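You operate a simulated robot arm through the tools that you are given. There is no shell and no other tool.

You run a simulated robot arm. Do the job below in one go: nothing can be reset, and whatever is moved stays where it is left.

TASK
Switch the monitor off, tilt it well back, wipe the smear off and stand it upright.
Fine: off first, tilt before wiping; use the grey cloth and lay it on the mouse pad. What is to be rubbed or washed off counts as gone when no trace of it is left.

Only the result counts: the job must be done as asked and must still hold three seconds after the hand-in. Knocking over, shifting, dropping, spilling or breaking anything else fails it. Flat cloth is picked up by pressing the open fingertips on it (5 to 10 N) and closing them slowly along it; thin cloth reads only 2 to 8 mm in the jaws.

THE ROBOT
A 7-joint arm with a two-finger parallel gripper, fixed in place. Base frame: the origin is at the foot of the arm, x ahead of it, y to its left, z up; the work surface is at about z = 0.76. Lengths are in m, angles in rad, forces in N, time in s.
With the tool pointing down near the work surface it reaches from about 0.1 to 0.94 m from the base axis. Its first joint turns from -2.897 to 2.897 rad. Payload 3.43 kg.
Tool frame: the origin (TCP) lies between the finger pads and is the grasp point; the fingertips stand 0.03 m ahead of it; z points along the fingers, y is the line along which they close. The gripper opens to 0.094 m. The fingers are 0.028 m wide and 0.01 m thick; the gripper's body (0.05 by 0.096 m) begins 0.055 m behind the TCP.
Orientation is that of the tool frame in the base frame, as a unit quaternion [w, x, y, z]. With the fingers straight down and closing along the base's y, the tool's x points along the base's -x, its y along +y and its z along -z.

THE INTERFACE
- The arm moves only by the tool servo_tool. Its argument "commands" is a list of rows, each an object of numbers (a shift or turn left out is 0, a gripper value left out holds the last): "x", "y", "z": the shift along the tool's x, y, z in m; "wx", "wy", "wz": the turn, a rotation vector about the tool's x, y, z in degrees; "fingers": the closure, from 0 (fully open) to 1 (shut). In form: [{"x": .., "y": .., "z": .., "wx": .., "wy": .., "wz": .., "fingers": ..}, ...]. A call has 1 to 20 rows; each row is the pose to reach, as a shift and turn from the pose commanded when the call began, along the tool's axes at that moment. Each row takes 0.2 s and may step no farther than 0.05 m and 0.15 rad from the row before; otherwise, or with a gripper value out of range, the whole call is refused. A pose out of reach is approached as far as the arm can. The call stops where the force on the tool passes 40 N (or 10 N more than at its start, if that is more) or the arm is blocked; 0.2 s more then pass. The fingers move at their own pace (about 0.045 m/s each) and stop on an object; they squeeze with about 41 N. The grip force told is the motor's: it shows also when the fingers shut on nothing. Time passes only in rows, and 0.2 s behind the last, so rows that repeat a pose let the fingers close. It gives the time, the measured TCP pose, the force on the tool (base axes), the opening and the grip force at its end, in the units of the frame above (readings bear some noise), with the torque about the TCP (base axes, N m) and any sound that the robot's microphone picked up, and new pictures: "pictures" is both (left out), scene, wrist or none.
- Cameras (640 x 400 px; columns grow to the right, rows downward): "scene" is fixed at [0.4005, 0.651, 1.753]; the picture's right is [-0.59, -0.81, 0.00], its down [-0.56, 0.41, -0.72] and it looks along [0.58, -0.42, -0.70] (base axes); focal length 271 px, centre (320, 200). "wrist" rides on the gripper at [0.076, 0.014, -0.102] in the tool frame; the picture's right is [-0.18, 0.98, 0.00], its down [-0.75, -0.14, -0.64] and it looks along [-0.63, -0.12, 0.77] (tool axes); focal length 243 px, centre (320, 200). There is no depth. A picture from a camera that has moved, and an enlarged one, comes with that camera's place and axes in the base frame and with its lens.
- lift_body(by): slides the trunk up (or, below 0, down) by that many m; the arm rides with it, the base frame stays. It gives what a move gives, with no picture.
- enlarge(camera, box): a new picture of the part [left, top, right, bottom] of that camera's present view, enlarged. It takes no simulated time.
- job_done(): hands the job in; it is judged then, once.

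Nothing tells you positions but the pictures and the camera data. Unless the task says otherwise, let go and move clear before handing in.

The tools are called after "Call:" by a JSON object that holds its "name" and its "arguments". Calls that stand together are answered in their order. servo_tool: Moves the arm, as the interface text tells. Its arguments: {"type":"object","properties":{"commands":{"type":"array"},"pictures":{"type":"string","enum":["both","scene","wrist","none"]}},"required":["commands"]} The other tools are called the same way: lift_body (by) slides the trunk up or down; enlarge (camera, box) takes an enlarged picture of a part of a camera's view; job_done () hands the job in.

At the start:

```text
clock: 0.0
tcp_pos: [0.6416, 0.1366, 1.5296]
tool_rot: [-0.001, -0.001, 1.0, 0.0]
wrist_force: [-1.1, -0.2, -0.9]
moment: [-0.01, 0.02, 0.0]
width: 0.0941
grasp_force: 0.1
trunk travel left (down, up): [-0.575, 0.035]
```

scene: 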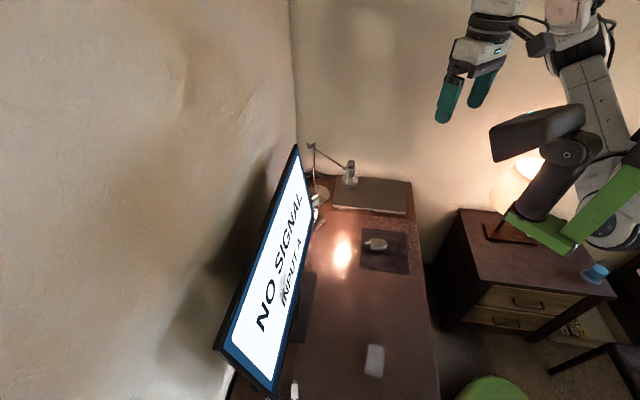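
wrist: 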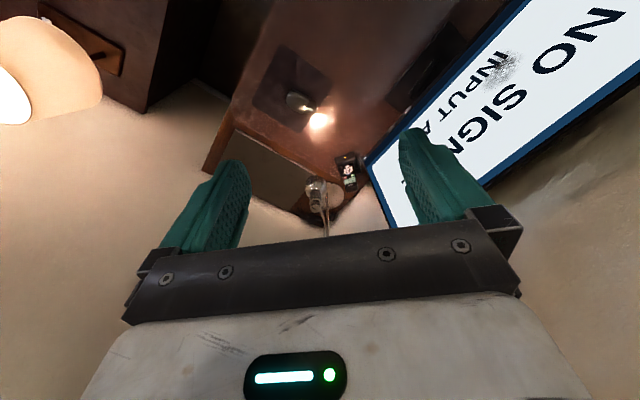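

I see a desk with a large monitor ("NO SIGNAL / INPUT A") against the left wall, a mouse pad with a mouse, and a pale cloth-like item on the desk's front. I'll look closer before moving anything.

Call:
{"name": "enlarge", "arguments": {"camera": "scene", "box": [200, 140, 360, 240]}}

Call:
{"name": "enlarge", "arguments": {"camera": "scene", "box": [200, 240, 360, 340]}}

Call:
{"name": "enlarge", "arguments": {"camera": "scene", "box": [220, 300, 380, 400]}}

Call:
{"name": "enlarge", "arguments": {"camera": "scene", "box": [300, 300, 460, 400]}}

Call:
{"name": "enlarge", "arguments": {"camera": "scene", "box": [300, 160, 460, 260]}}

Call:
{"name": "enlarge", "arguments": {"camera": "wrist", "box": [240, 0, 400, 100]}}

Call:
{"name": "enlarge", "arguments": {"camera": "wrist", "box": [280, 100, 440, 200]}}

Call:
{"name": "enlarge", "arguments": {"camera": "wrist", "box": [400, 0, 640, 150]}}

```text
4.00 times, centred on (280, 190) of scene
camera zoom: at [0.4005, 0.651, 1.753], right [-0.59, -0.81, 0.0], down [-0.56, 0.41, -0.72], along [0.58, -0.42, -0.7], focal length 1082 px, centre (480, 240)
```

zoom: 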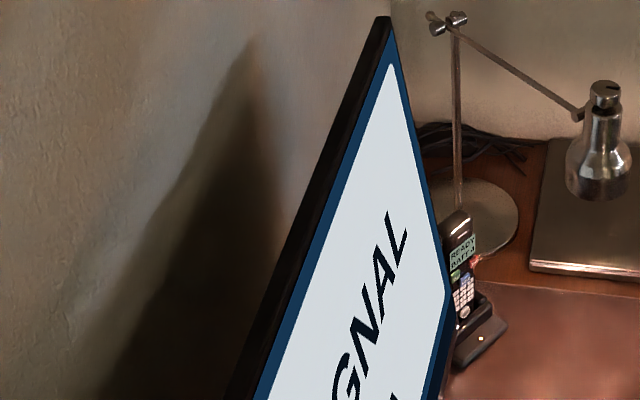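

```text
4.00 times, centred on (280, 290) of scene
camera zoom: at [0.4005, 0.651, 1.753], right [-0.59, -0.81, 0.0], down [-0.56, 0.41, -0.72], along [0.58, -0.42, -0.7], focal length 1082 px, centre (480, -160)
```

zoom: 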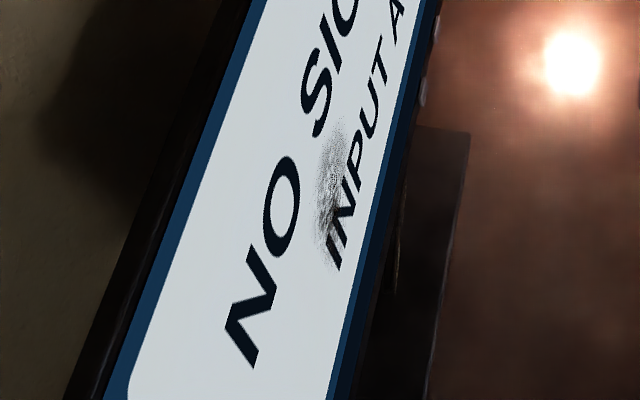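

```text
4.00 times, centred on (300, 350) of scene
camera zoom: at [0.4005, 0.651, 1.753], right [-0.59, -0.81, 0.0], down [-0.56, 0.41, -0.72], along [0.58, -0.42, -0.7], focal length 1082 px, centre (400, -400)
```

zoom: 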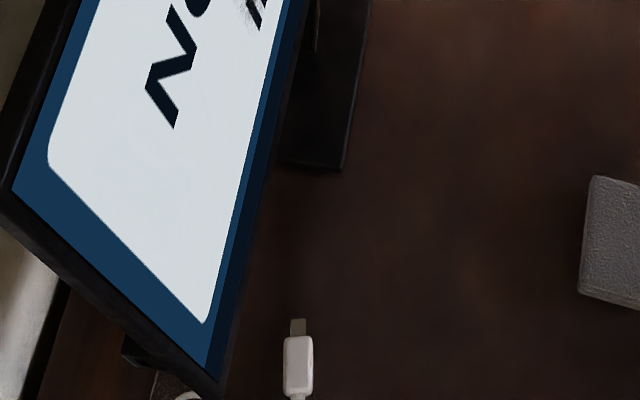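

```text
4.00 times, centred on (380, 350) of scene
camera zoom: at [0.4005, 0.651, 1.753], right [-0.59, -0.81, 0.0], down [-0.56, 0.41, -0.72], along [0.58, -0.42, -0.7], focal length 1082 px, centre (80, -400)
```

zoom: 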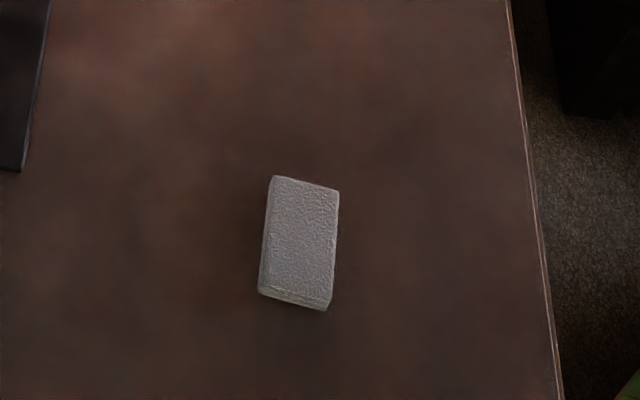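

```text
4.00 times, centred on (380, 210) of scene
camera zoom: at [0.4005, 0.651, 1.753], right [-0.59, -0.81, 0.0], down [-0.56, 0.41, -0.72], along [0.58, -0.42, -0.7], focal length 1082 px, centre (80, 160)
```

zoom: 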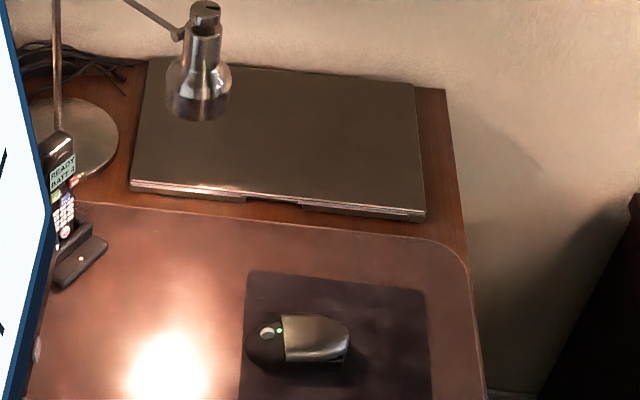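

```text
4.00 times, centred on (320, 50) of wrist
camera zoom: at [0.5652, 0.1518, 1.6322], right [0.18, 0.98, 0.0], down [0.75, -0.14, 0.64], along [0.63, -0.12, -0.77], focal length 970 px, centre (320, 800)
```

zoom: 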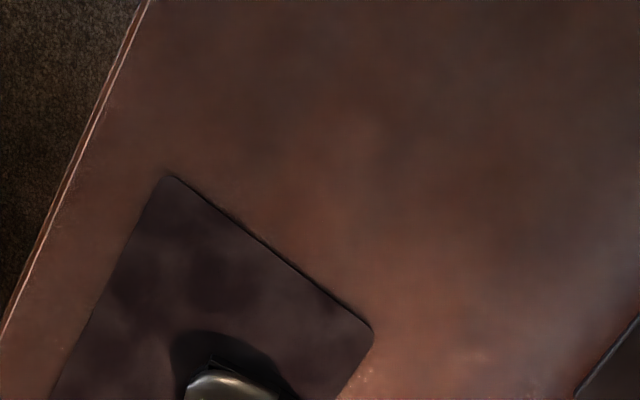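

```text
4.00 times, centred on (360, 150) of wrist
camera zoom: at [0.5652, 0.1518, 1.6322], right [0.18, 0.98, 0.0], down [0.75, -0.14, 0.64], along [0.63, -0.12, -0.77], focal length 970 px, centre (160, 400)
```

zoom: 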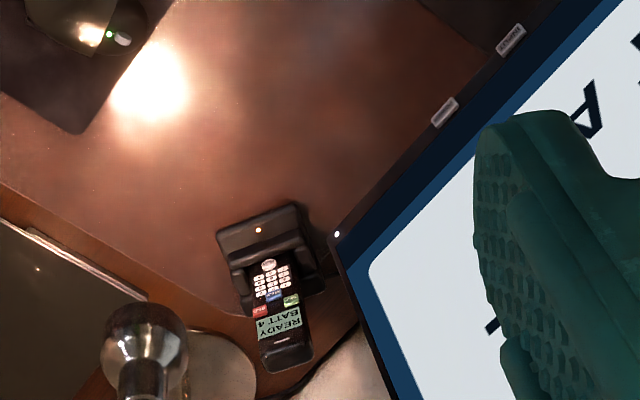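

```text
2.67 times, centred on (520, 75) of wrist
camera zoom: at [0.5652, 0.1518, 1.6322], right [0.18, 0.98, 0.0], down [0.75, -0.14, 0.64], along [0.63, -0.12, -0.77], focal length 647 px, centre (-213, 533)
```

zoom: 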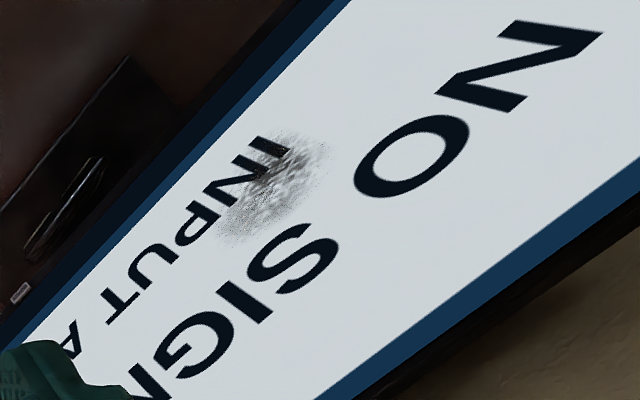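

The monitor runs at roughly 45° across the desk corner. Its bottom edge is at z≈0.84 and two small buttons stick out near the bottom bezel, so I'll zoom in to read their labels and check the cloth and the stand.

Call:
{"name": "enlarge", "arguments": {"camera": "wrist", "box": [376, 95, 424, 140]}}

Call:
{"name": "enlarge", "arguments": {"camera": "scene", "box": [280, 180, 340, 280]}}

Call:
{"name": "enlarge", "arguments": {"camera": "wrist", "box": [380, 0, 480, 62]}}

Call:
{"name": "enlarge", "arguments": {"camera": "scene", "box": [480, 140, 640, 400]}}

Call:
{"name": "enlarge", "arguments": {"camera": "scene", "box": [440, 0, 640, 125]}}

```text
8.89 times, centred on (400, 118) of wrist
camera zoom: at [0.5652, 0.1518, 1.6322], right [0.18, 0.98, 0.0], down [0.75, -0.14, 0.64], along [0.63, -0.12, -0.77], focal length 2157 px, centre (-391, 933)
```

zoom: 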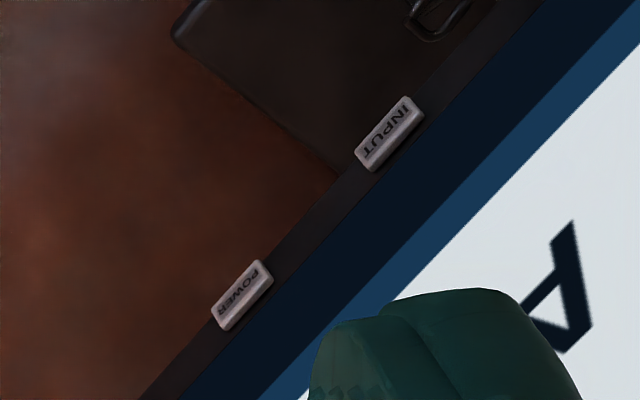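

```text
4.00 times, centred on (310, 230) of scene
camera zoom: at [0.4005, 0.651, 1.753], right [-0.59, -0.81, 0.0], down [-0.56, 0.41, -0.72], along [0.58, -0.42, -0.7], focal length 1082 px, centre (360, 80)
```

zoom: 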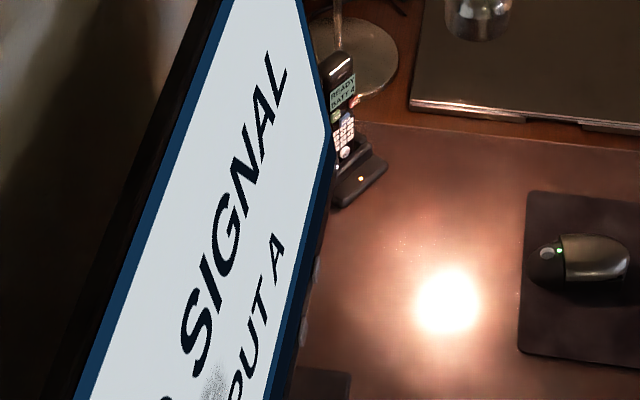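

```text
6.40 times, centred on (430, 31) of wrist
camera zoom: at [0.5652, 0.1518, 1.6322], right [0.18, 0.98, 0.0], down [0.75, -0.14, 0.64], along [0.63, -0.12, -0.77], focal length 1553 px, centre (-384, 1282)
```

zoom: 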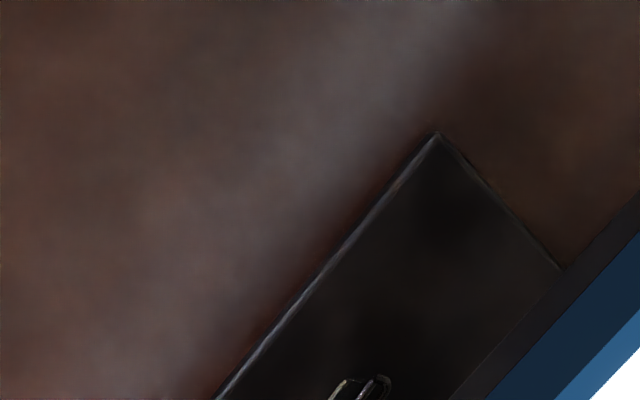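

```text
1.54 times, centred on (560, 270) of scene
camera zoom: at [0.4005, 0.651, 1.753], right [-0.59, -0.81, 0.0], down [-0.56, 0.41, -0.72], along [0.58, -0.42, -0.7], focal length 416 px, centre (-49, 92)
```

zoom: 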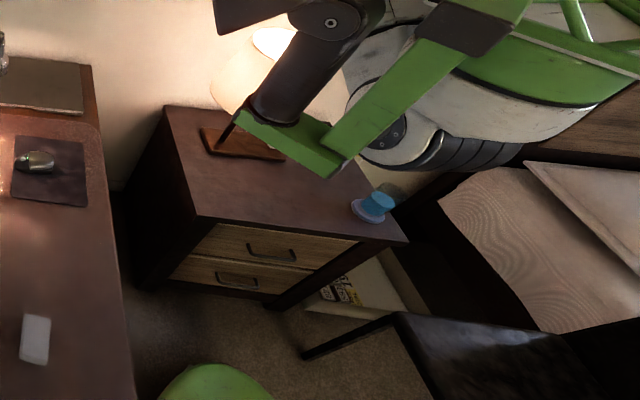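

```text
3.20 times, centred on (540, 62) of scene
camera zoom: at [0.4005, 0.651, 1.753], right [-0.59, -0.81, 0.0], down [-0.56, 0.41, -0.72], along [0.58, -0.42, -0.7], focal length 866 px, centre (-384, 640)
```

zoom: 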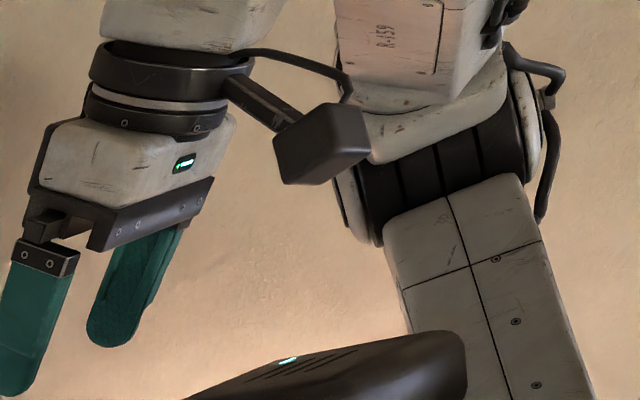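

The lower-right button reads POWER (around x 0.94, y 0.32, z 0.85) and the other is INPUT. Before lowering the trunk I'll check what the dark and green structures near the nightstand are.

Call:
{"name": "enlarge", "arguments": {"camera": "scene", "box": [480, 90, 640, 190]}}

Call:
{"name": "enlarge", "arguments": {"camera": "scene", "box": [480, 170, 640, 270]}}

Call:
{"name": "enlarge", "arguments": {"camera": "wrist", "box": [0, 0, 240, 150]}}

```text
4.00 times, centred on (560, 140) of scene
camera zoom: at [0.4005, 0.651, 1.753], right [-0.59, -0.81, 0.0], down [-0.56, 0.41, -0.72], along [0.58, -0.42, -0.7], focal length 1082 px, centre (-640, 440)
```

zoom: 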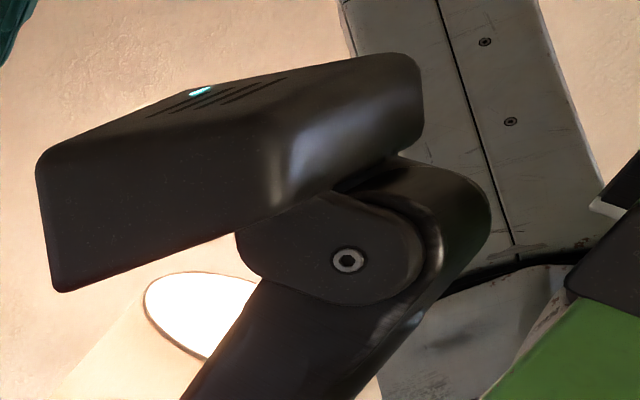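

```text
4.00 times, centred on (560, 220) of scene
camera zoom: at [0.4005, 0.651, 1.753], right [-0.59, -0.81, 0.0], down [-0.56, 0.41, -0.72], along [0.58, -0.42, -0.7], focal length 1082 px, centre (-640, 120)
```

zoom: 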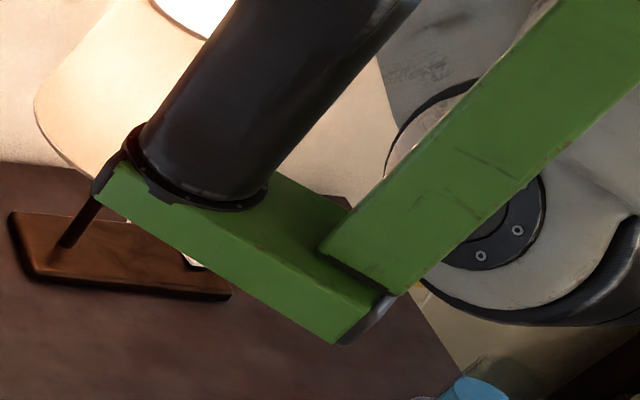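

```text
2.67 times, centred on (120, 75) of wrist
camera zoom: at [0.5652, 0.1518, 1.6322], right [0.18, 0.98, 0.0], down [0.75, -0.14, 0.64], along [0.63, -0.12, -0.77], focal length 647 px, centre (853, 533)
```

zoom: 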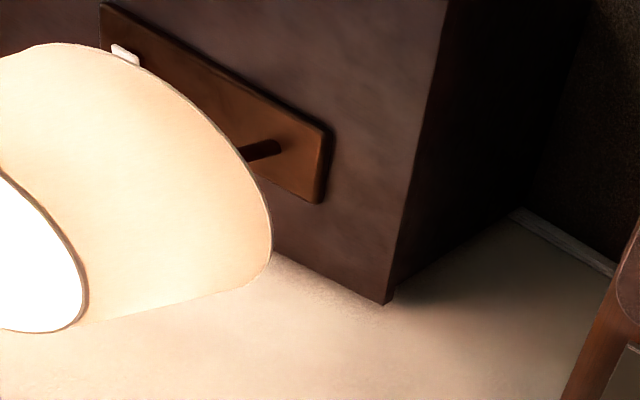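

The mast and head look like part of the robot's own torso, clear of the lamp. I'll lower the trunk a little first and see what rides with it.

Call:
{"name": "lift_body", "arguments": {"by": -0.1}}

Call:
{"name": "servo_tool", "arguments": {"commands": [{"x": 0}], "pictures": "both"}}

```text
clock: 1.3
tcp_pos: [0.6413, 0.1369, 1.4305]
tool_rot: [0.0, 0.0, 1.0, 0.0]
wrist_force: [0.8, 0.3, -0.5]
moment: [0.03, -0.01, 0.01]
width: 0.094
grasp_force: 0.0
trunk travel left (down, up): [-0.475, 0.135]
```

```text
clock: 1.7
tcp_pos: [0.64, 0.1364, 1.4297]
tool_rot: [0.0, 0.0, 1.0, 0.0]
wrist_force: [-0.8, 0.1, 0.4]
moment: [-0.03, -0.02, -0.03]
width: 0.0941
grasp_force: 0.0
trunk travel left (down, up): [-0.475, 0.135]
camera wrist: at [0.5652, 0.1518, 1.5322], right [0.18, 0.98, 0.0], down [0.75, -0.14, 0.64], along [0.63, -0.12, -0.77], focal length 243 px, centre (320, 200)
```

scene: 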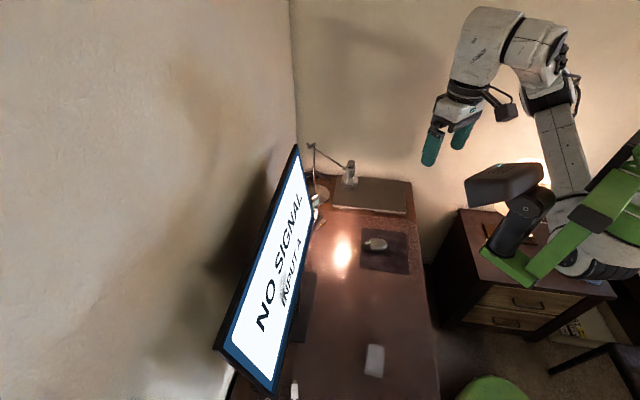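
wrist: 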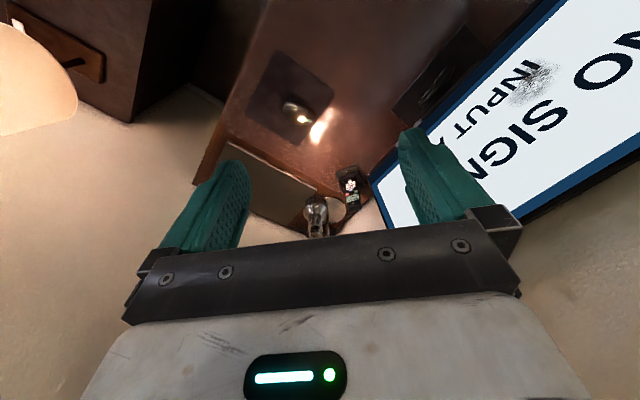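

The mast rides with the trunk at about x 0.4–0.5, y 0.3, so I'll keep the arm to its right and the trunk reasonably high. Next I turn the tool to face the monitor, so that tool x points away from the screen.

Call:
{"name": "servo_tool", "arguments": {"commands": [{"wz": -7.5}, {"wz": -15}, {"wz": -22.5}, {"wz": -30}, {"wz": -37.5}, {"wz": -45}], "pictures": "both"}}

```text
clock: 3.1
tcp_pos: [0.6415, 0.1367, 1.431]
tool_rot: [0.0, -0.383, 0.924, 0.0]
wrist_force: [-0.3, -0.3, 0.1]
moment: [0.02, 0.0, 0.03]
width: 0.094
grasp_force: 0.0
trunk travel left (down, up): [-0.475, 0.135]
camera wrist: at [0.5775, 0.0936, 1.5324], right [-0.57, 0.82, 0.0], down [0.63, 0.43, 0.64], along [0.53, 0.36, -0.77], focal length 243 px, centre (320, 200)
```

scene: 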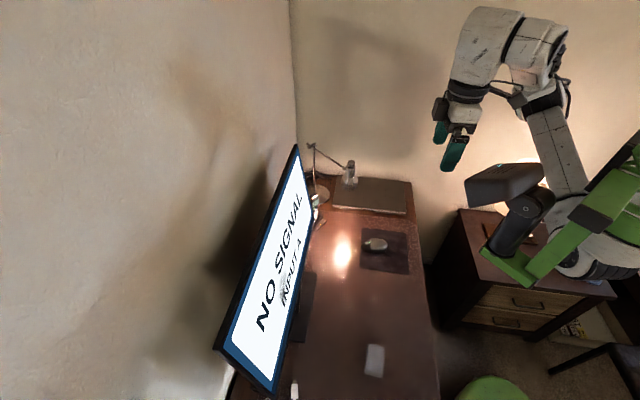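
wrist: 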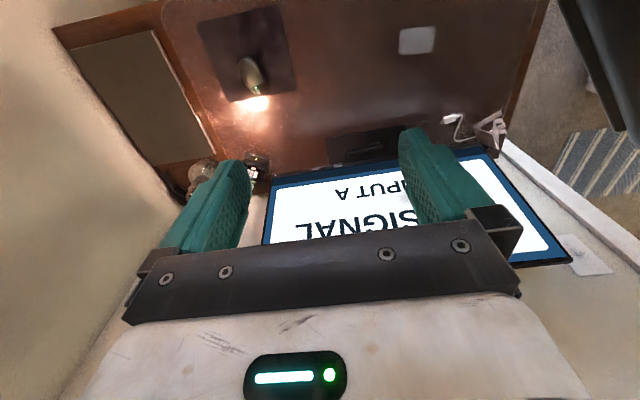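

From above I can see the desk, pad, cloth, and a cable near the monitor's left end. I'll move down and forward in front of the POWER button while pitching the tool 45° toward the screen.

Call:
{"name": "servo_tool", "arguments": {"commands": [{"x": -0.014, "y": -0.009, "z": 0.042, "wy": -5}, {"x": -0.029, "y": -0.018, "z": 0.084, "wy": -10}, {"x": -0.043, "y": -0.028, "z": 0.127, "wy": -15}, {"x": -0.058, "y": -0.037, "z": 0.169, "wy": -20}, {"x": -0.072, "y": -0.046, "z": 0.211, "wy": -25}, {"x": -0.087, "y": -0.055, "z": 0.253, "wy": -30}, {"x": -0.101, "y": -0.065, "z": 0.296, "wy": -35}, {"x": -0.116, "y": -0.074, "z": 0.338, "wy": -40}, {"x": -0.13, "y": -0.083, "z": 0.38, "wy": -45}, {"x": -0.13, "y": -0.083, "z": 0.38, "wy": -45}], "pictures": "both"}}

```text
clock: 5.3
tcp_pos: [0.7911, 0.1719, 1.051]
tool_rot: [0.355, -0.353, 0.854, 0.145]
wrist_force: [-0.1, 0.8, -0.5]
moment: [-0.01, 0.01, 0.03]
width: 0.0942
grasp_force: 0.1
trunk travel left (down, up): [-0.475, 0.135]
camera wrist: at [0.6918, 0.0916, 1.0695], right [-0.6, 0.79, 0.13], down [0.15, -0.04, 0.99], along [0.78, 0.62, -0.09], focal length 243 px, centre (320, 200)
```

scene: 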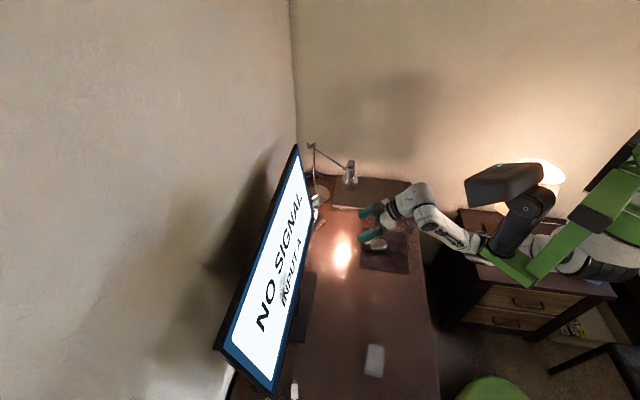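
wrist: 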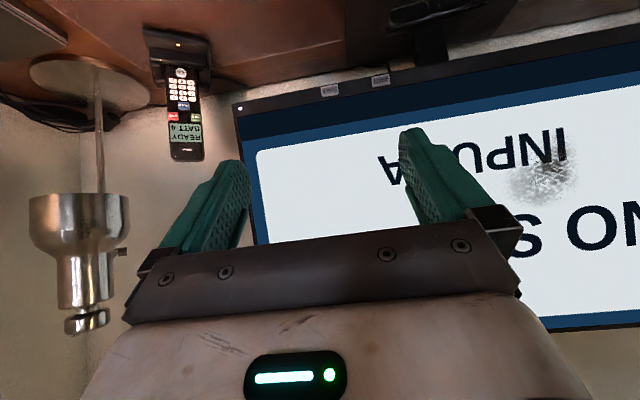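

Call:
{"name": "enlarge", "arguments": {"camera": "wrist", "box": [300, 60, 412, 130]}}

Call:
{"name": "enlarge", "arguments": {"camera": "wrist", "box": [320, 0, 560, 150]}}

Call:
{"name": "enlarge", "arguments": {"camera": "scene", "box": [320, 150, 480, 250]}}

```text
5.71 times, centred on (356, 95) of wrist
camera zoom: at [0.6918, 0.0916, 1.0695], right [-0.6, 0.79, 0.13], down [0.15, -0.04, 0.99], along [0.78, 0.62, -0.09], focal length 1386 px, centre (114, 800)
```

zoom: 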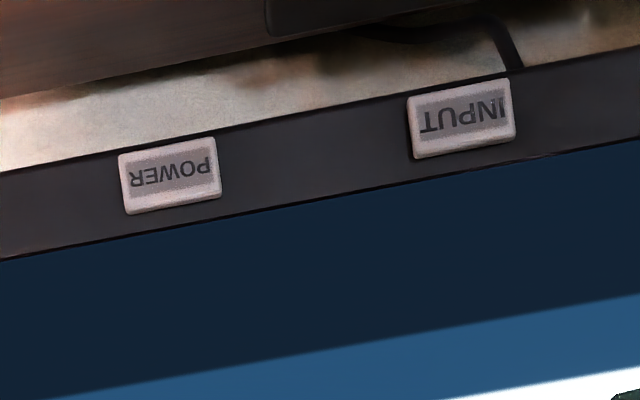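

```text
2.67 times, centred on (440, 75) of wrist
camera zoom: at [0.6918, 0.0916, 1.0695], right [-0.6, 0.79, 0.13], down [0.15, -0.04, 0.99], along [0.78, 0.62, -0.09], focal length 647 px, centre (0, 533)
```

zoom: 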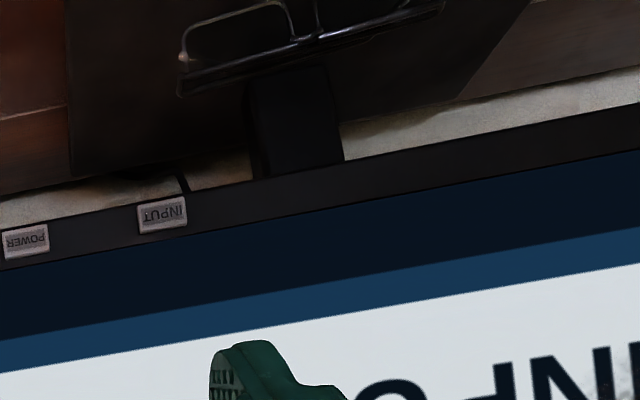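

```text
4.00 times, centred on (400, 200) of scene
camera zoom: at [0.4005, 0.651, 1.753], right [-0.59, -0.81, 0.0], down [-0.56, 0.41, -0.72], along [0.58, -0.42, -0.7], focal length 1082 px, centre (0, 200)
```

zoom: 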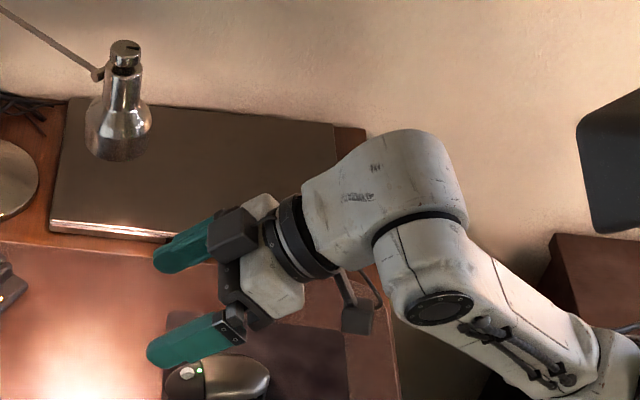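

POWER is confirmed as the left one in this upside-down view; I triangulate it at about (0.920, 0.311, 0.895). There are spectacles on the stand base, which I must avoid. I'll close the fingers and move in front of the button.

Call:
{"name": "servo_tool", "arguments": {"commands": [{"fingers": 1}, {"x": 0.002, "y": 0.002, "z": 0.035, "fingers": 1}, {"x": 0.004, "y": 0.004, "z": 0.07, "fingers": 1}, {"x": 0.006, "y": 0.006, "z": 0.105, "fingers": 1}, {"x": 0.0075, "y": 0.008, "z": 0.135, "fingers": 1}, {"x": 0.0085, "y": 0.008, "z": 0.15, "fingers": 1}], "pictures": "both"}}

```text
clock: 6.7
tcp_pos: [0.8566, 0.2449, 0.939]
tool_rot: [0.354, -0.354, 0.853, 0.147]
wrist_force: [-0.2, 0.0, 0.4]
moment: [0.0, 0.01, 0.03]
width: 0.0
grasp_force: 25.4
trunk travel left (down, up): [-0.475, 0.135]
camera wrist: at [0.757, 0.1676, 0.9571], right [-0.6, 0.79, 0.13], down [0.16, -0.04, 0.99], along [0.78, 0.61, -0.1], focal length 243 px, centre (320, 200)
```

scene: 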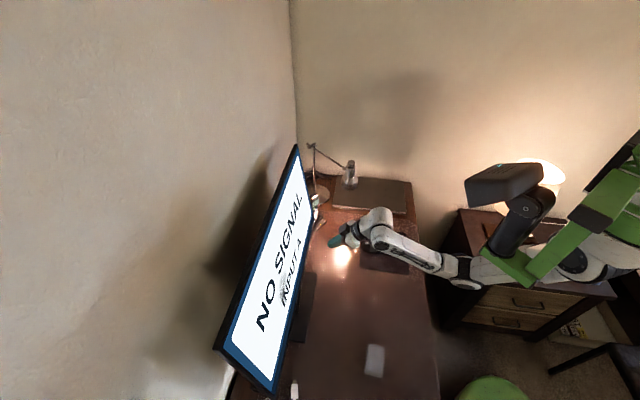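
wrist: 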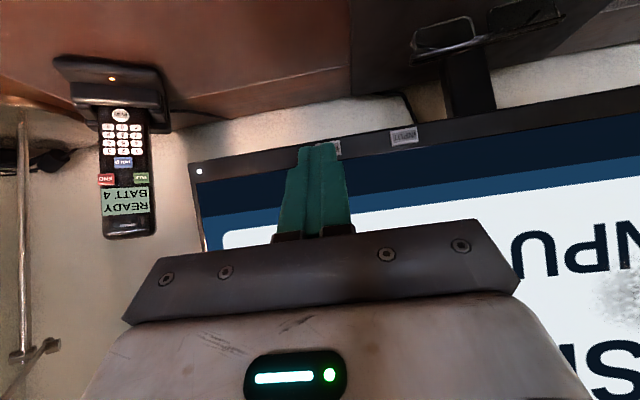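

Call:
{"name": "enlarge", "arguments": {"camera": "wrist", "box": [272, 110, 432, 210]}}

Call:
{"name": "enlarge", "arguments": {"camera": "scene", "box": [280, 190, 400, 265]}}

```text
4.00 times, centred on (352, 160) of wrist
camera zoom: at [0.757, 0.1676, 0.9571], right [-0.6, 0.79, 0.13], down [0.16, -0.04, 0.99], along [0.78, 0.61, -0.1], focal length 970 px, centre (192, 360)
```

zoom: 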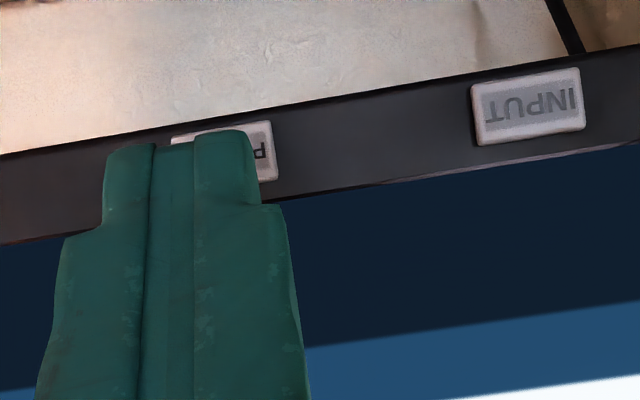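

```text
5.33 times, centred on (340, 228) of scene
camera zoom: at [0.4005, 0.651, 1.753], right [-0.59, -0.81, 0.0], down [-0.56, 0.41, -0.72], along [0.58, -0.42, -0.7], focal length 1443 px, centre (213, 53)
```

zoom: 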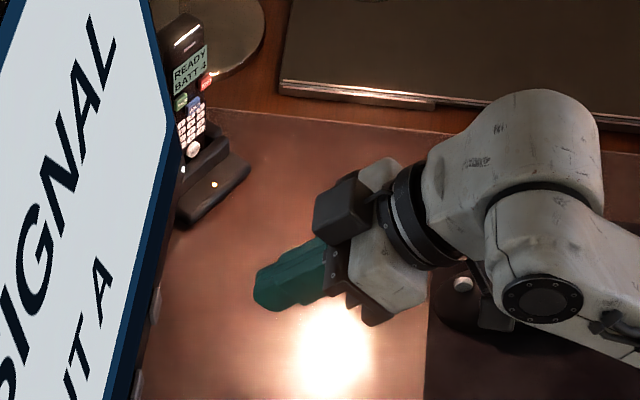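

The button sits right ahead of the closed fingertips. I'll approach to about 1 cm from it at the right height, then press gently along the screen normal.

Call:
{"name": "servo_tool", "arguments": {"commands": [{"x": 0.0004, "y": 0.0015, "z": 0.022, "fingers": 1}, {"x": 0.0007, "y": 0.003, "z": 0.0431, "fingers": 1}, {"x": -0.0064, "y": 0.003, "z": 0.0502, "fingers": 1}, {"x": -0.0134, "y": 0.003, "z": 0.0573, "fingers": 1}], "pictures": "both"}}

Call:
{"name": "enlarge", "arguments": {"camera": "wrist", "box": [272, 90, 432, 190]}}

Call:
{"name": "enlarge", "arguments": {"camera": "scene", "box": [280, 190, 400, 265]}}

```text
clock: 7.7
tcp_pos: [0.8903, 0.2827, 0.9073]
tool_rot: [0.354, -0.354, 0.853, 0.147]
wrist_force: [-0.1, -0.8, 0.3]
moment: [-0.02, 0.03, 0.02]
width: 0.0002
grasp_force: 32.8
trunk travel left (down, up): [-0.475, 0.135]
camera wrist: at [0.7918, 0.2046, 0.9259], right [-0.6, 0.79, 0.13], down [0.16, -0.04, 0.99], along [0.78, 0.62, -0.1], focal length 243 px, centre (320, 200)
```

scene: 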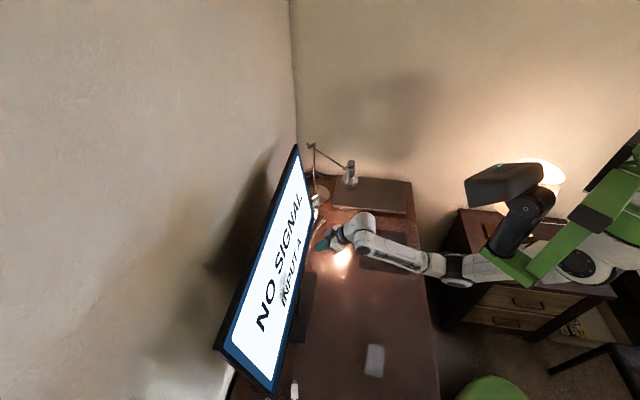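
wrist: 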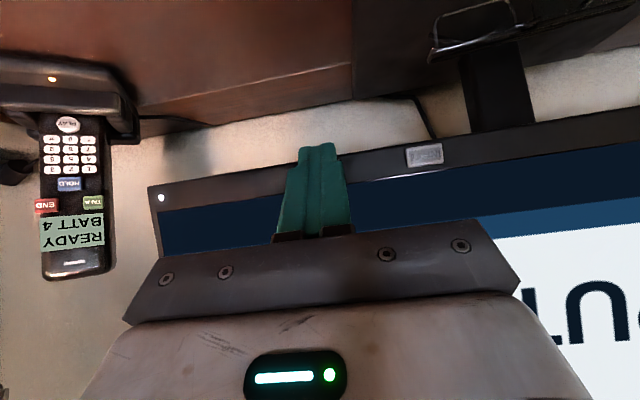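

```text
4.00 times, centred on (352, 140) of wrist
camera zoom: at [0.7918, 0.2046, 0.9259], right [-0.6, 0.79, 0.13], down [0.16, -0.04, 0.99], along [0.78, 0.62, -0.1], focal length 970 px, centre (192, 440)
```

zoom: 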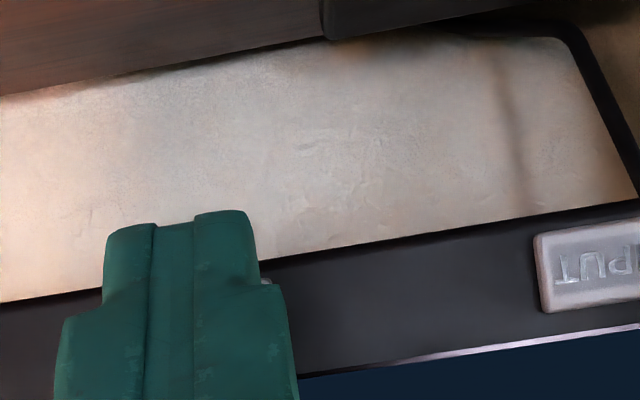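

```text
5.33 times, centred on (340, 228) of scene
camera zoom: at [0.4005, 0.651, 1.753], right [-0.59, -0.81, 0.0], down [-0.56, 0.41, -0.72], along [0.58, -0.42, -0.7], focal length 1443 px, centre (213, 53)
```

zoom: 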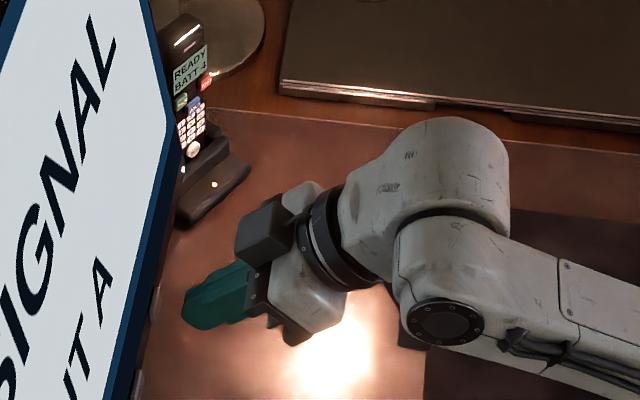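

Predicted button position agrees with the visible corner peeking past the fingers. I'll press slowly along the normal.

Call:
{"name": "servo_tool", "arguments": {"commands": [{"x": -0.0014, "z": 0.0014, "fingers": 1}, {"x": -0.0028, "z": 0.0028, "fingers": 1}, {"x": -0.0042, "z": 0.0042, "fingers": 1}, {"x": -0.0057, "z": 0.0057, "fingers": 1}, {"x": -0.0071, "z": 0.0071, "fingers": 1}], "pictures": "scene"}}

```text
clock: 8.9
tcp_pos: [0.8963, 0.2905, 0.9062]
tool_rot: [0.354, -0.353, 0.854, 0.146]
wrist_force: [0.4, -0.2, 0.3]
moment: [0.02, -0.01, -0.01]
width: 0.0003
grasp_force: 33.0
trunk travel left (down, up): [-0.475, 0.135]
```

scene: 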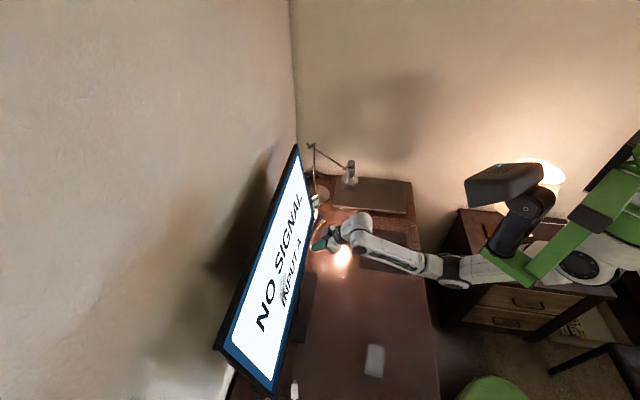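

Call:
{"name": "servo_tool", "arguments": {"commands": [{"x": -0.001, "z": 0.001, "fingers": 1}, {"x": -0.002, "z": 0.002, "fingers": 1}, {"x": -0.003, "z": 0.003, "fingers": 1}, {"x": -0.004, "z": 0.004, "fingers": 1}], "pictures": "both"}}

Call:
{"name": "enlarge", "arguments": {"camera": "wrist", "box": [272, 90, 432, 190]}}

Call:
{"name": "enlarge", "arguments": {"camera": "scene", "box": [280, 190, 400, 265]}}

```text
clock: 9.9
tcp_pos: [0.901, 0.2949, 0.9066]
tool_rot: [0.354, -0.353, 0.853, 0.147]
wrist_force: [0.7, -0.4, -0.7]
moment: [0.0, 0.02, 0.03]
width: 0.0001
grasp_force: 33.0
trunk travel left (down, up): [-0.475, 0.135]
camera wrist: at [0.8017, 0.2165, 0.9248], right [-0.6, 0.79, 0.13], down [0.16, -0.04, 0.99], along [0.78, 0.61, -0.1], focal length 243 px, centre (320, 200)
```

scene: 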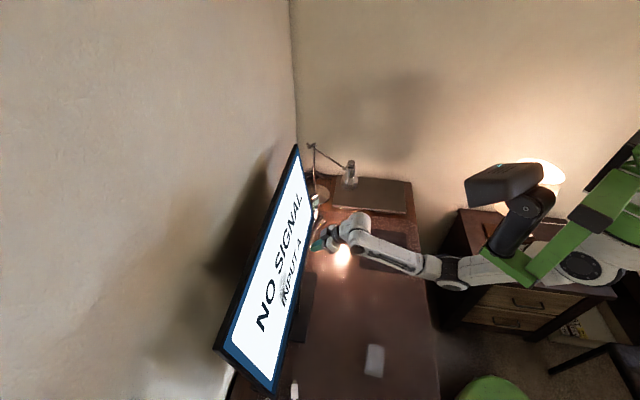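
wrist: 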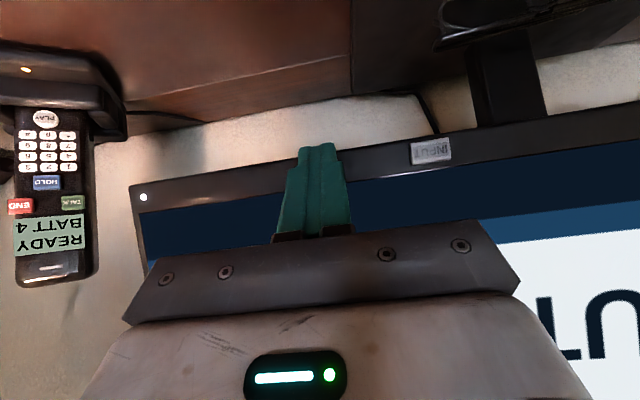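

```text
4.00 times, centred on (352, 140) of wrist
camera zoom: at [0.8017, 0.2165, 0.9248], right [-0.6, 0.79, 0.13], down [0.16, -0.04, 0.99], along [0.78, 0.61, -0.1], focal length 970 px, centre (192, 440)
```

zoom: 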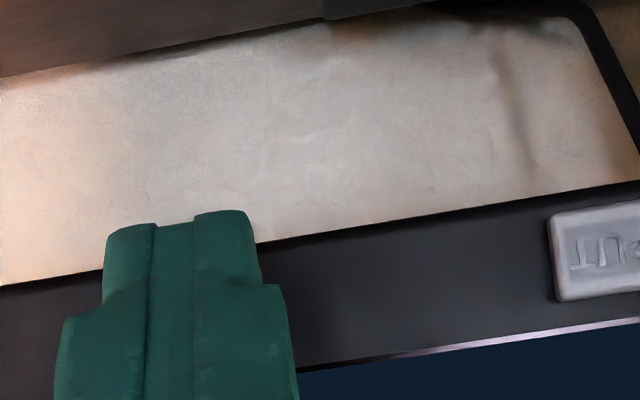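

```text
5.33 times, centred on (340, 228) of scene
camera zoom: at [0.4005, 0.651, 1.753], right [-0.59, -0.81, 0.0], down [-0.56, 0.41, -0.72], along [0.58, -0.42, -0.7], focal length 1443 px, centre (213, 53)
```

zoom: 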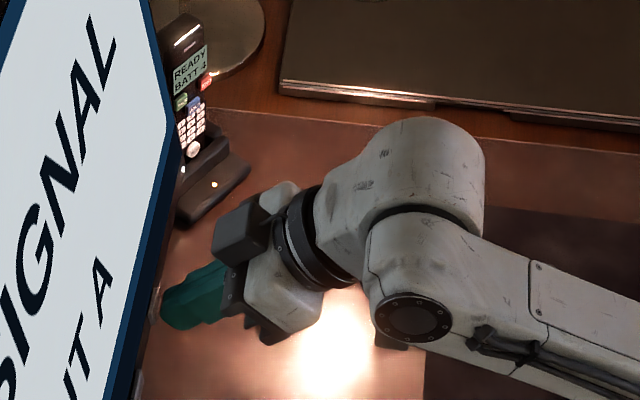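

Call:
{"name": "servo_tool", "arguments": {"commands": [{"x": 0.0028, "z": 0.0028, "fingers": 1}, {"x": 0.0018, "z": 0.0038, "fingers": 1}, {"x": 0.0007, "z": 0.0049, "fingers": 1}, {"x": -0.0004, "z": 0.006, "fingers": 1}, {"x": -0.0014, "z": 0.007, "fingers": 1}], "pictures": "scene"}}

```text
clock: 11.1
tcp_pos: [0.9059, 0.2986, 0.9025]
tool_rot: [0.354, -0.352, 0.854, 0.146]
wrist_force: [-10.3, -8.2, -1.1]
moment: [-0.2, 0.24, 0.11]
width: 0.0
grasp_force: 32.9
trunk travel left (down, up): [-0.475, 0.135]
heard: click
```

scene: 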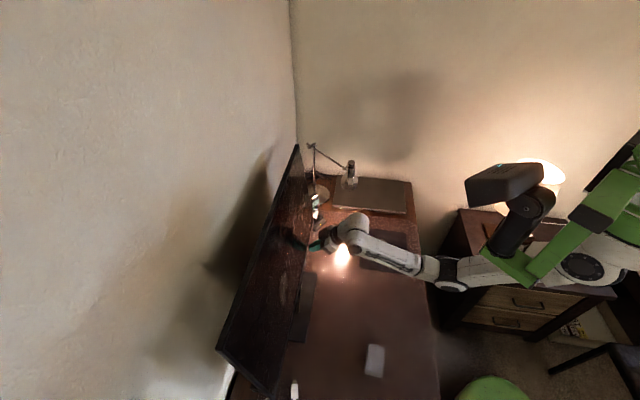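

Click heard and the screen went dark: the monitor is off. I'll back straight away along the normal.

Call:
{"name": "servo_tool", "arguments": {"commands": [{"x": 0.014, "z": -0.014, "fingers": 1}, {"x": 0.042, "z": -0.042, "fingers": 1}, {"x": 0.07, "z": -0.07, "fingers": 1}, {"x": 0.098, "z": -0.098, "fingers": 1}, {"x": 0.098, "z": -0.133, "fingers": 1}, {"x": 0.098, "z": -0.168, "fingers": 1}], "pictures": "both"}}

Call:
{"name": "enlarge", "arguments": {"camera": "scene", "box": [200, 130, 360, 270]}}

Call:
{"name": "enlarge", "arguments": {"camera": "scene", "box": [200, 260, 360, 400]}}

```text
clock: 12.5
tcp_pos: [0.7727, 0.164, 0.9521]
tool_rot: [0.353, -0.354, 0.854, 0.146]
wrist_force: [-0.3, -0.5, -0.3]
moment: [0.03, 0.01, 0.03]
width: 0.0001
grasp_force: 33.0
trunk travel left (down, up): [-0.475, 0.135]
camera wrist: at [0.6735, 0.0855, 0.9709], right [-0.6, 0.79, 0.13], down [0.16, -0.04, 0.99], along [0.78, 0.62, -0.1], focal length 243 px, centre (320, 200)
```

scene: 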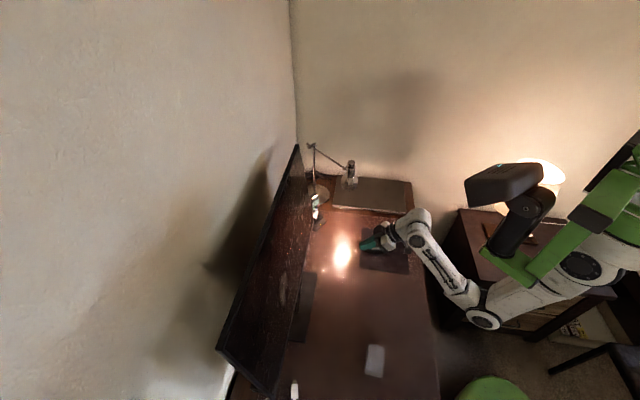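
wrist: 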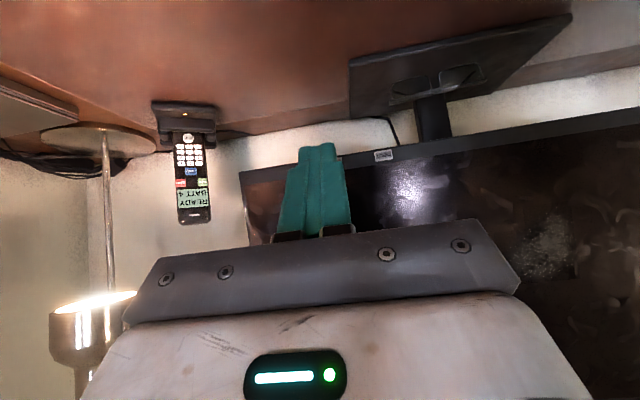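

```text
2.86 times, centred on (280, 200) of scene
camera zoom: at [0.4005, 0.651, 1.753], right [-0.59, -0.81, 0.0], down [-0.56, 0.41, -0.72], along [0.58, -0.42, -0.7], focal length 773 px, centre (434, 200)
```

zoom: 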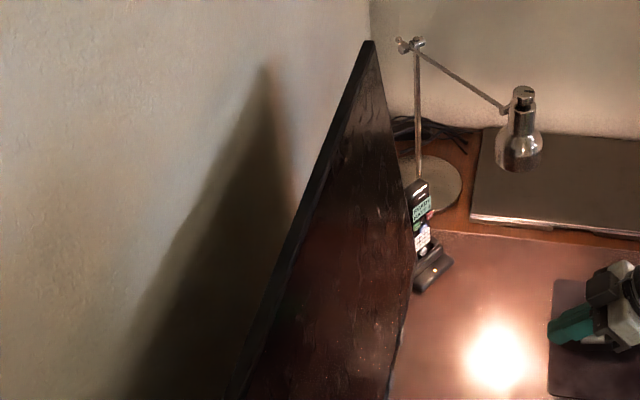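

```text
2.86 times, centred on (280, 330) of scene
camera zoom: at [0.4005, 0.651, 1.753], right [-0.59, -0.81, 0.0], down [-0.56, 0.41, -0.72], along [0.58, -0.42, -0.7], focal length 773 px, centre (434, -171)
```

zoom: 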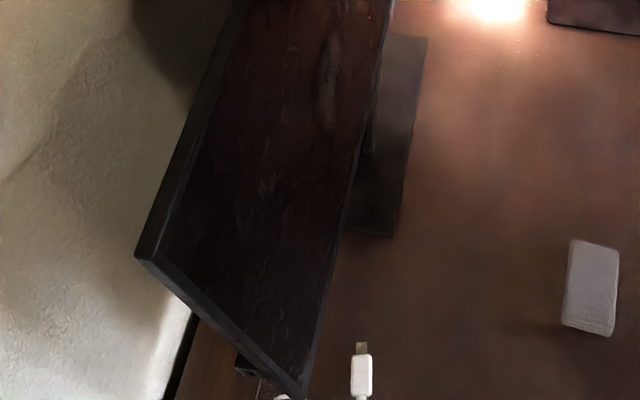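

The monitor is off and the smear still shows. The screen leans back about 8° with its top edge near z≈1.24. I'll raise the trunk for clearance from the mast, then bring the hand in front of the top centre of the monitor.

Call:
{"name": "lift_body", "arguments": {"by": 0.12}}

Call:
{"name": "servo_tool", "arguments": {"commands": [{"x": -0.025, "y": 0.028, "z": -0.015, "fingers": 1}, {"x": -0.05, "y": 0.057, "z": -0.03, "fingers": 1}, {"x": -0.075, "y": 0.085, "z": -0.046, "fingers": 1}, {"x": -0.1, "y": 0.113, "z": -0.061, "fingers": 1}, {"x": -0.125, "y": 0.142, "z": -0.077, "fingers": 1}, {"x": -0.1485, "y": 0.17, "z": -0.092, "fingers": 1}, {"x": -0.1485, "y": 0.17, "z": -0.092, "fingers": 1}], "pictures": "both"}}

```text
clock: 14.0
tcp_pos: [0.7721, 0.1632, 1.0723]
tool_rot: [0.353, -0.353, 0.854, 0.146]
wrist_force: [-0.2, 0.1, -0.3]
moment: [-0.03, 0.04, -0.01]
width: 0.0
grasp_force: 32.8
trunk travel left (down, up): [-0.595, 0.015]
```

```text
clock: 15.6
tcp_pos: [0.6801, 0.3112, 1.2431]
tool_rot: [0.354, -0.353, 0.854, 0.146]
wrist_force: [-0.2, -0.3, -0.8]
moment: [-0.01, 0.01, 0.0]
width: 0.0
grasp_force: 32.9
trunk travel left (down, up): [-0.595, 0.015]
camera wrist: at [0.5814, 0.232, 1.2616], right [-0.6, 0.79, 0.13], down [0.16, -0.04, 0.99], along [0.78, 0.61, -0.1], focal length 243 px, centre (320, 200)
```

scene: 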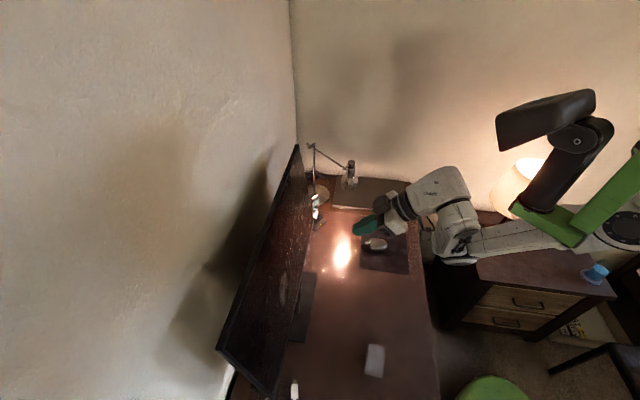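
wrist: 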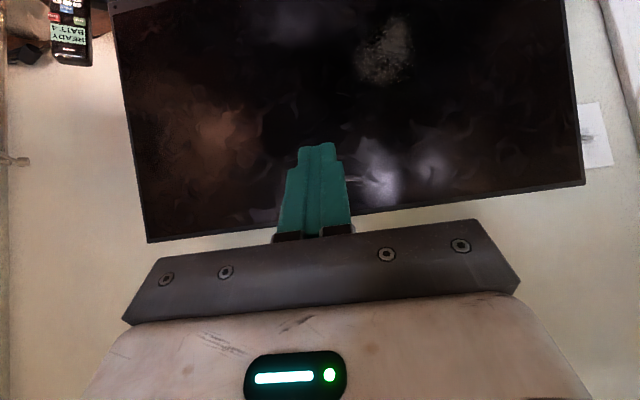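

The screen is clear in view: top edge at z≈1.25, smear about 8×9 cm centred near u=0.18, z≈1.04. I'll approach the top centre of the panel and then push it back in small steps while watching the force.

Call:
{"name": "enlarge", "arguments": {"camera": "wrist", "box": [320, 0, 480, 100]}}

Call:
{"name": "servo_tool", "arguments": {"commands": [{"x": -0.026, "z": 0.032, "fingers": 1}, {"x": -0.052, "z": 0.064, "fingers": 1}, {"x": -0.078, "z": 0.097, "fingers": 1}, {"x": -0.0965, "z": 0.1205, "fingers": 1}, {"x": -0.1047, "z": 0.1287, "fingers": 1}], "pictures": "both"}}

```text
4.00 times, centred on (400, 50) of wrist
camera zoom: at [0.5814, 0.232, 1.2616], right [-0.6, 0.79, 0.13], down [0.16, -0.04, 0.99], along [0.78, 0.61, -0.1], focal length 970 px, centre (0, 800)
```

zoom: 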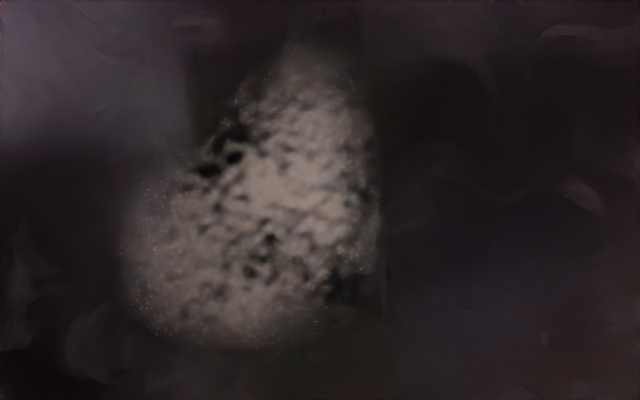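

```text
clock: 16.8
tcp_pos: [0.7973, 0.4288, 1.2264]
tool_rot: [0.353, -0.353, 0.854, 0.147]
wrist_force: [0.6, 0.4, -0.3]
moment: [0.04, 0.0, 0.0]
width: 0.0
grasp_force: 33.1
trunk travel left (down, up): [-0.595, 0.015]
camera wrist: at [0.698, 0.351, 1.2444], right [-0.6, 0.79, 0.13], down [0.16, -0.04, 0.99], along [0.78, 0.61, -0.1], focal length 243 px, centre (320, 200)
```

scene: 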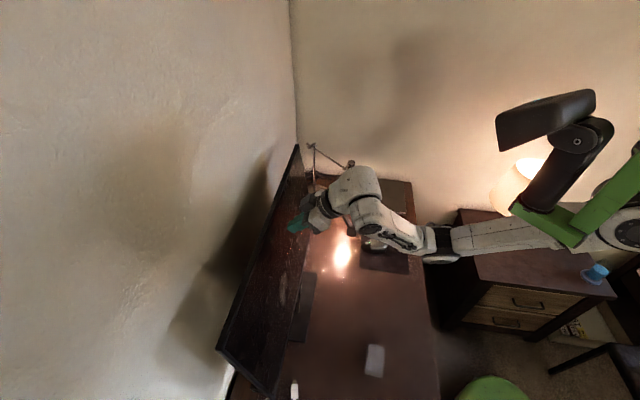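
wrist: 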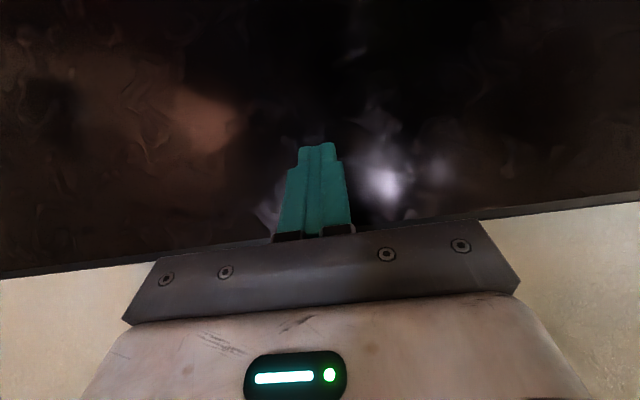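

Call:
{"name": "servo_tool", "arguments": {"commands": [{"x": -0.0035, "z": 0.0035, "fingers": 1}, {"x": -0.0071, "z": 0.0071, "fingers": 1}, {"x": -0.0106, "z": 0.0106, "fingers": 1}, {"x": -0.0134, "z": 0.0134, "fingers": 1}, {"x": -0.0156, "z": 0.0156, "fingers": 1}, {"x": -0.0177, "z": 0.0177, "fingers": 1}], "pictures": "none"}}

```text
clock: 18.2
tcp_pos: [0.8158, 0.4472, 1.2273]
tool_rot: [0.353, -0.353, 0.854, 0.146]
wrist_force: [-8.6, -8.1, 0.5]
moment: [-0.05, 0.11, -0.02]
width: 0.0
grasp_force: 33.5
trunk travel left (down, up): [-0.595, 0.015]
```

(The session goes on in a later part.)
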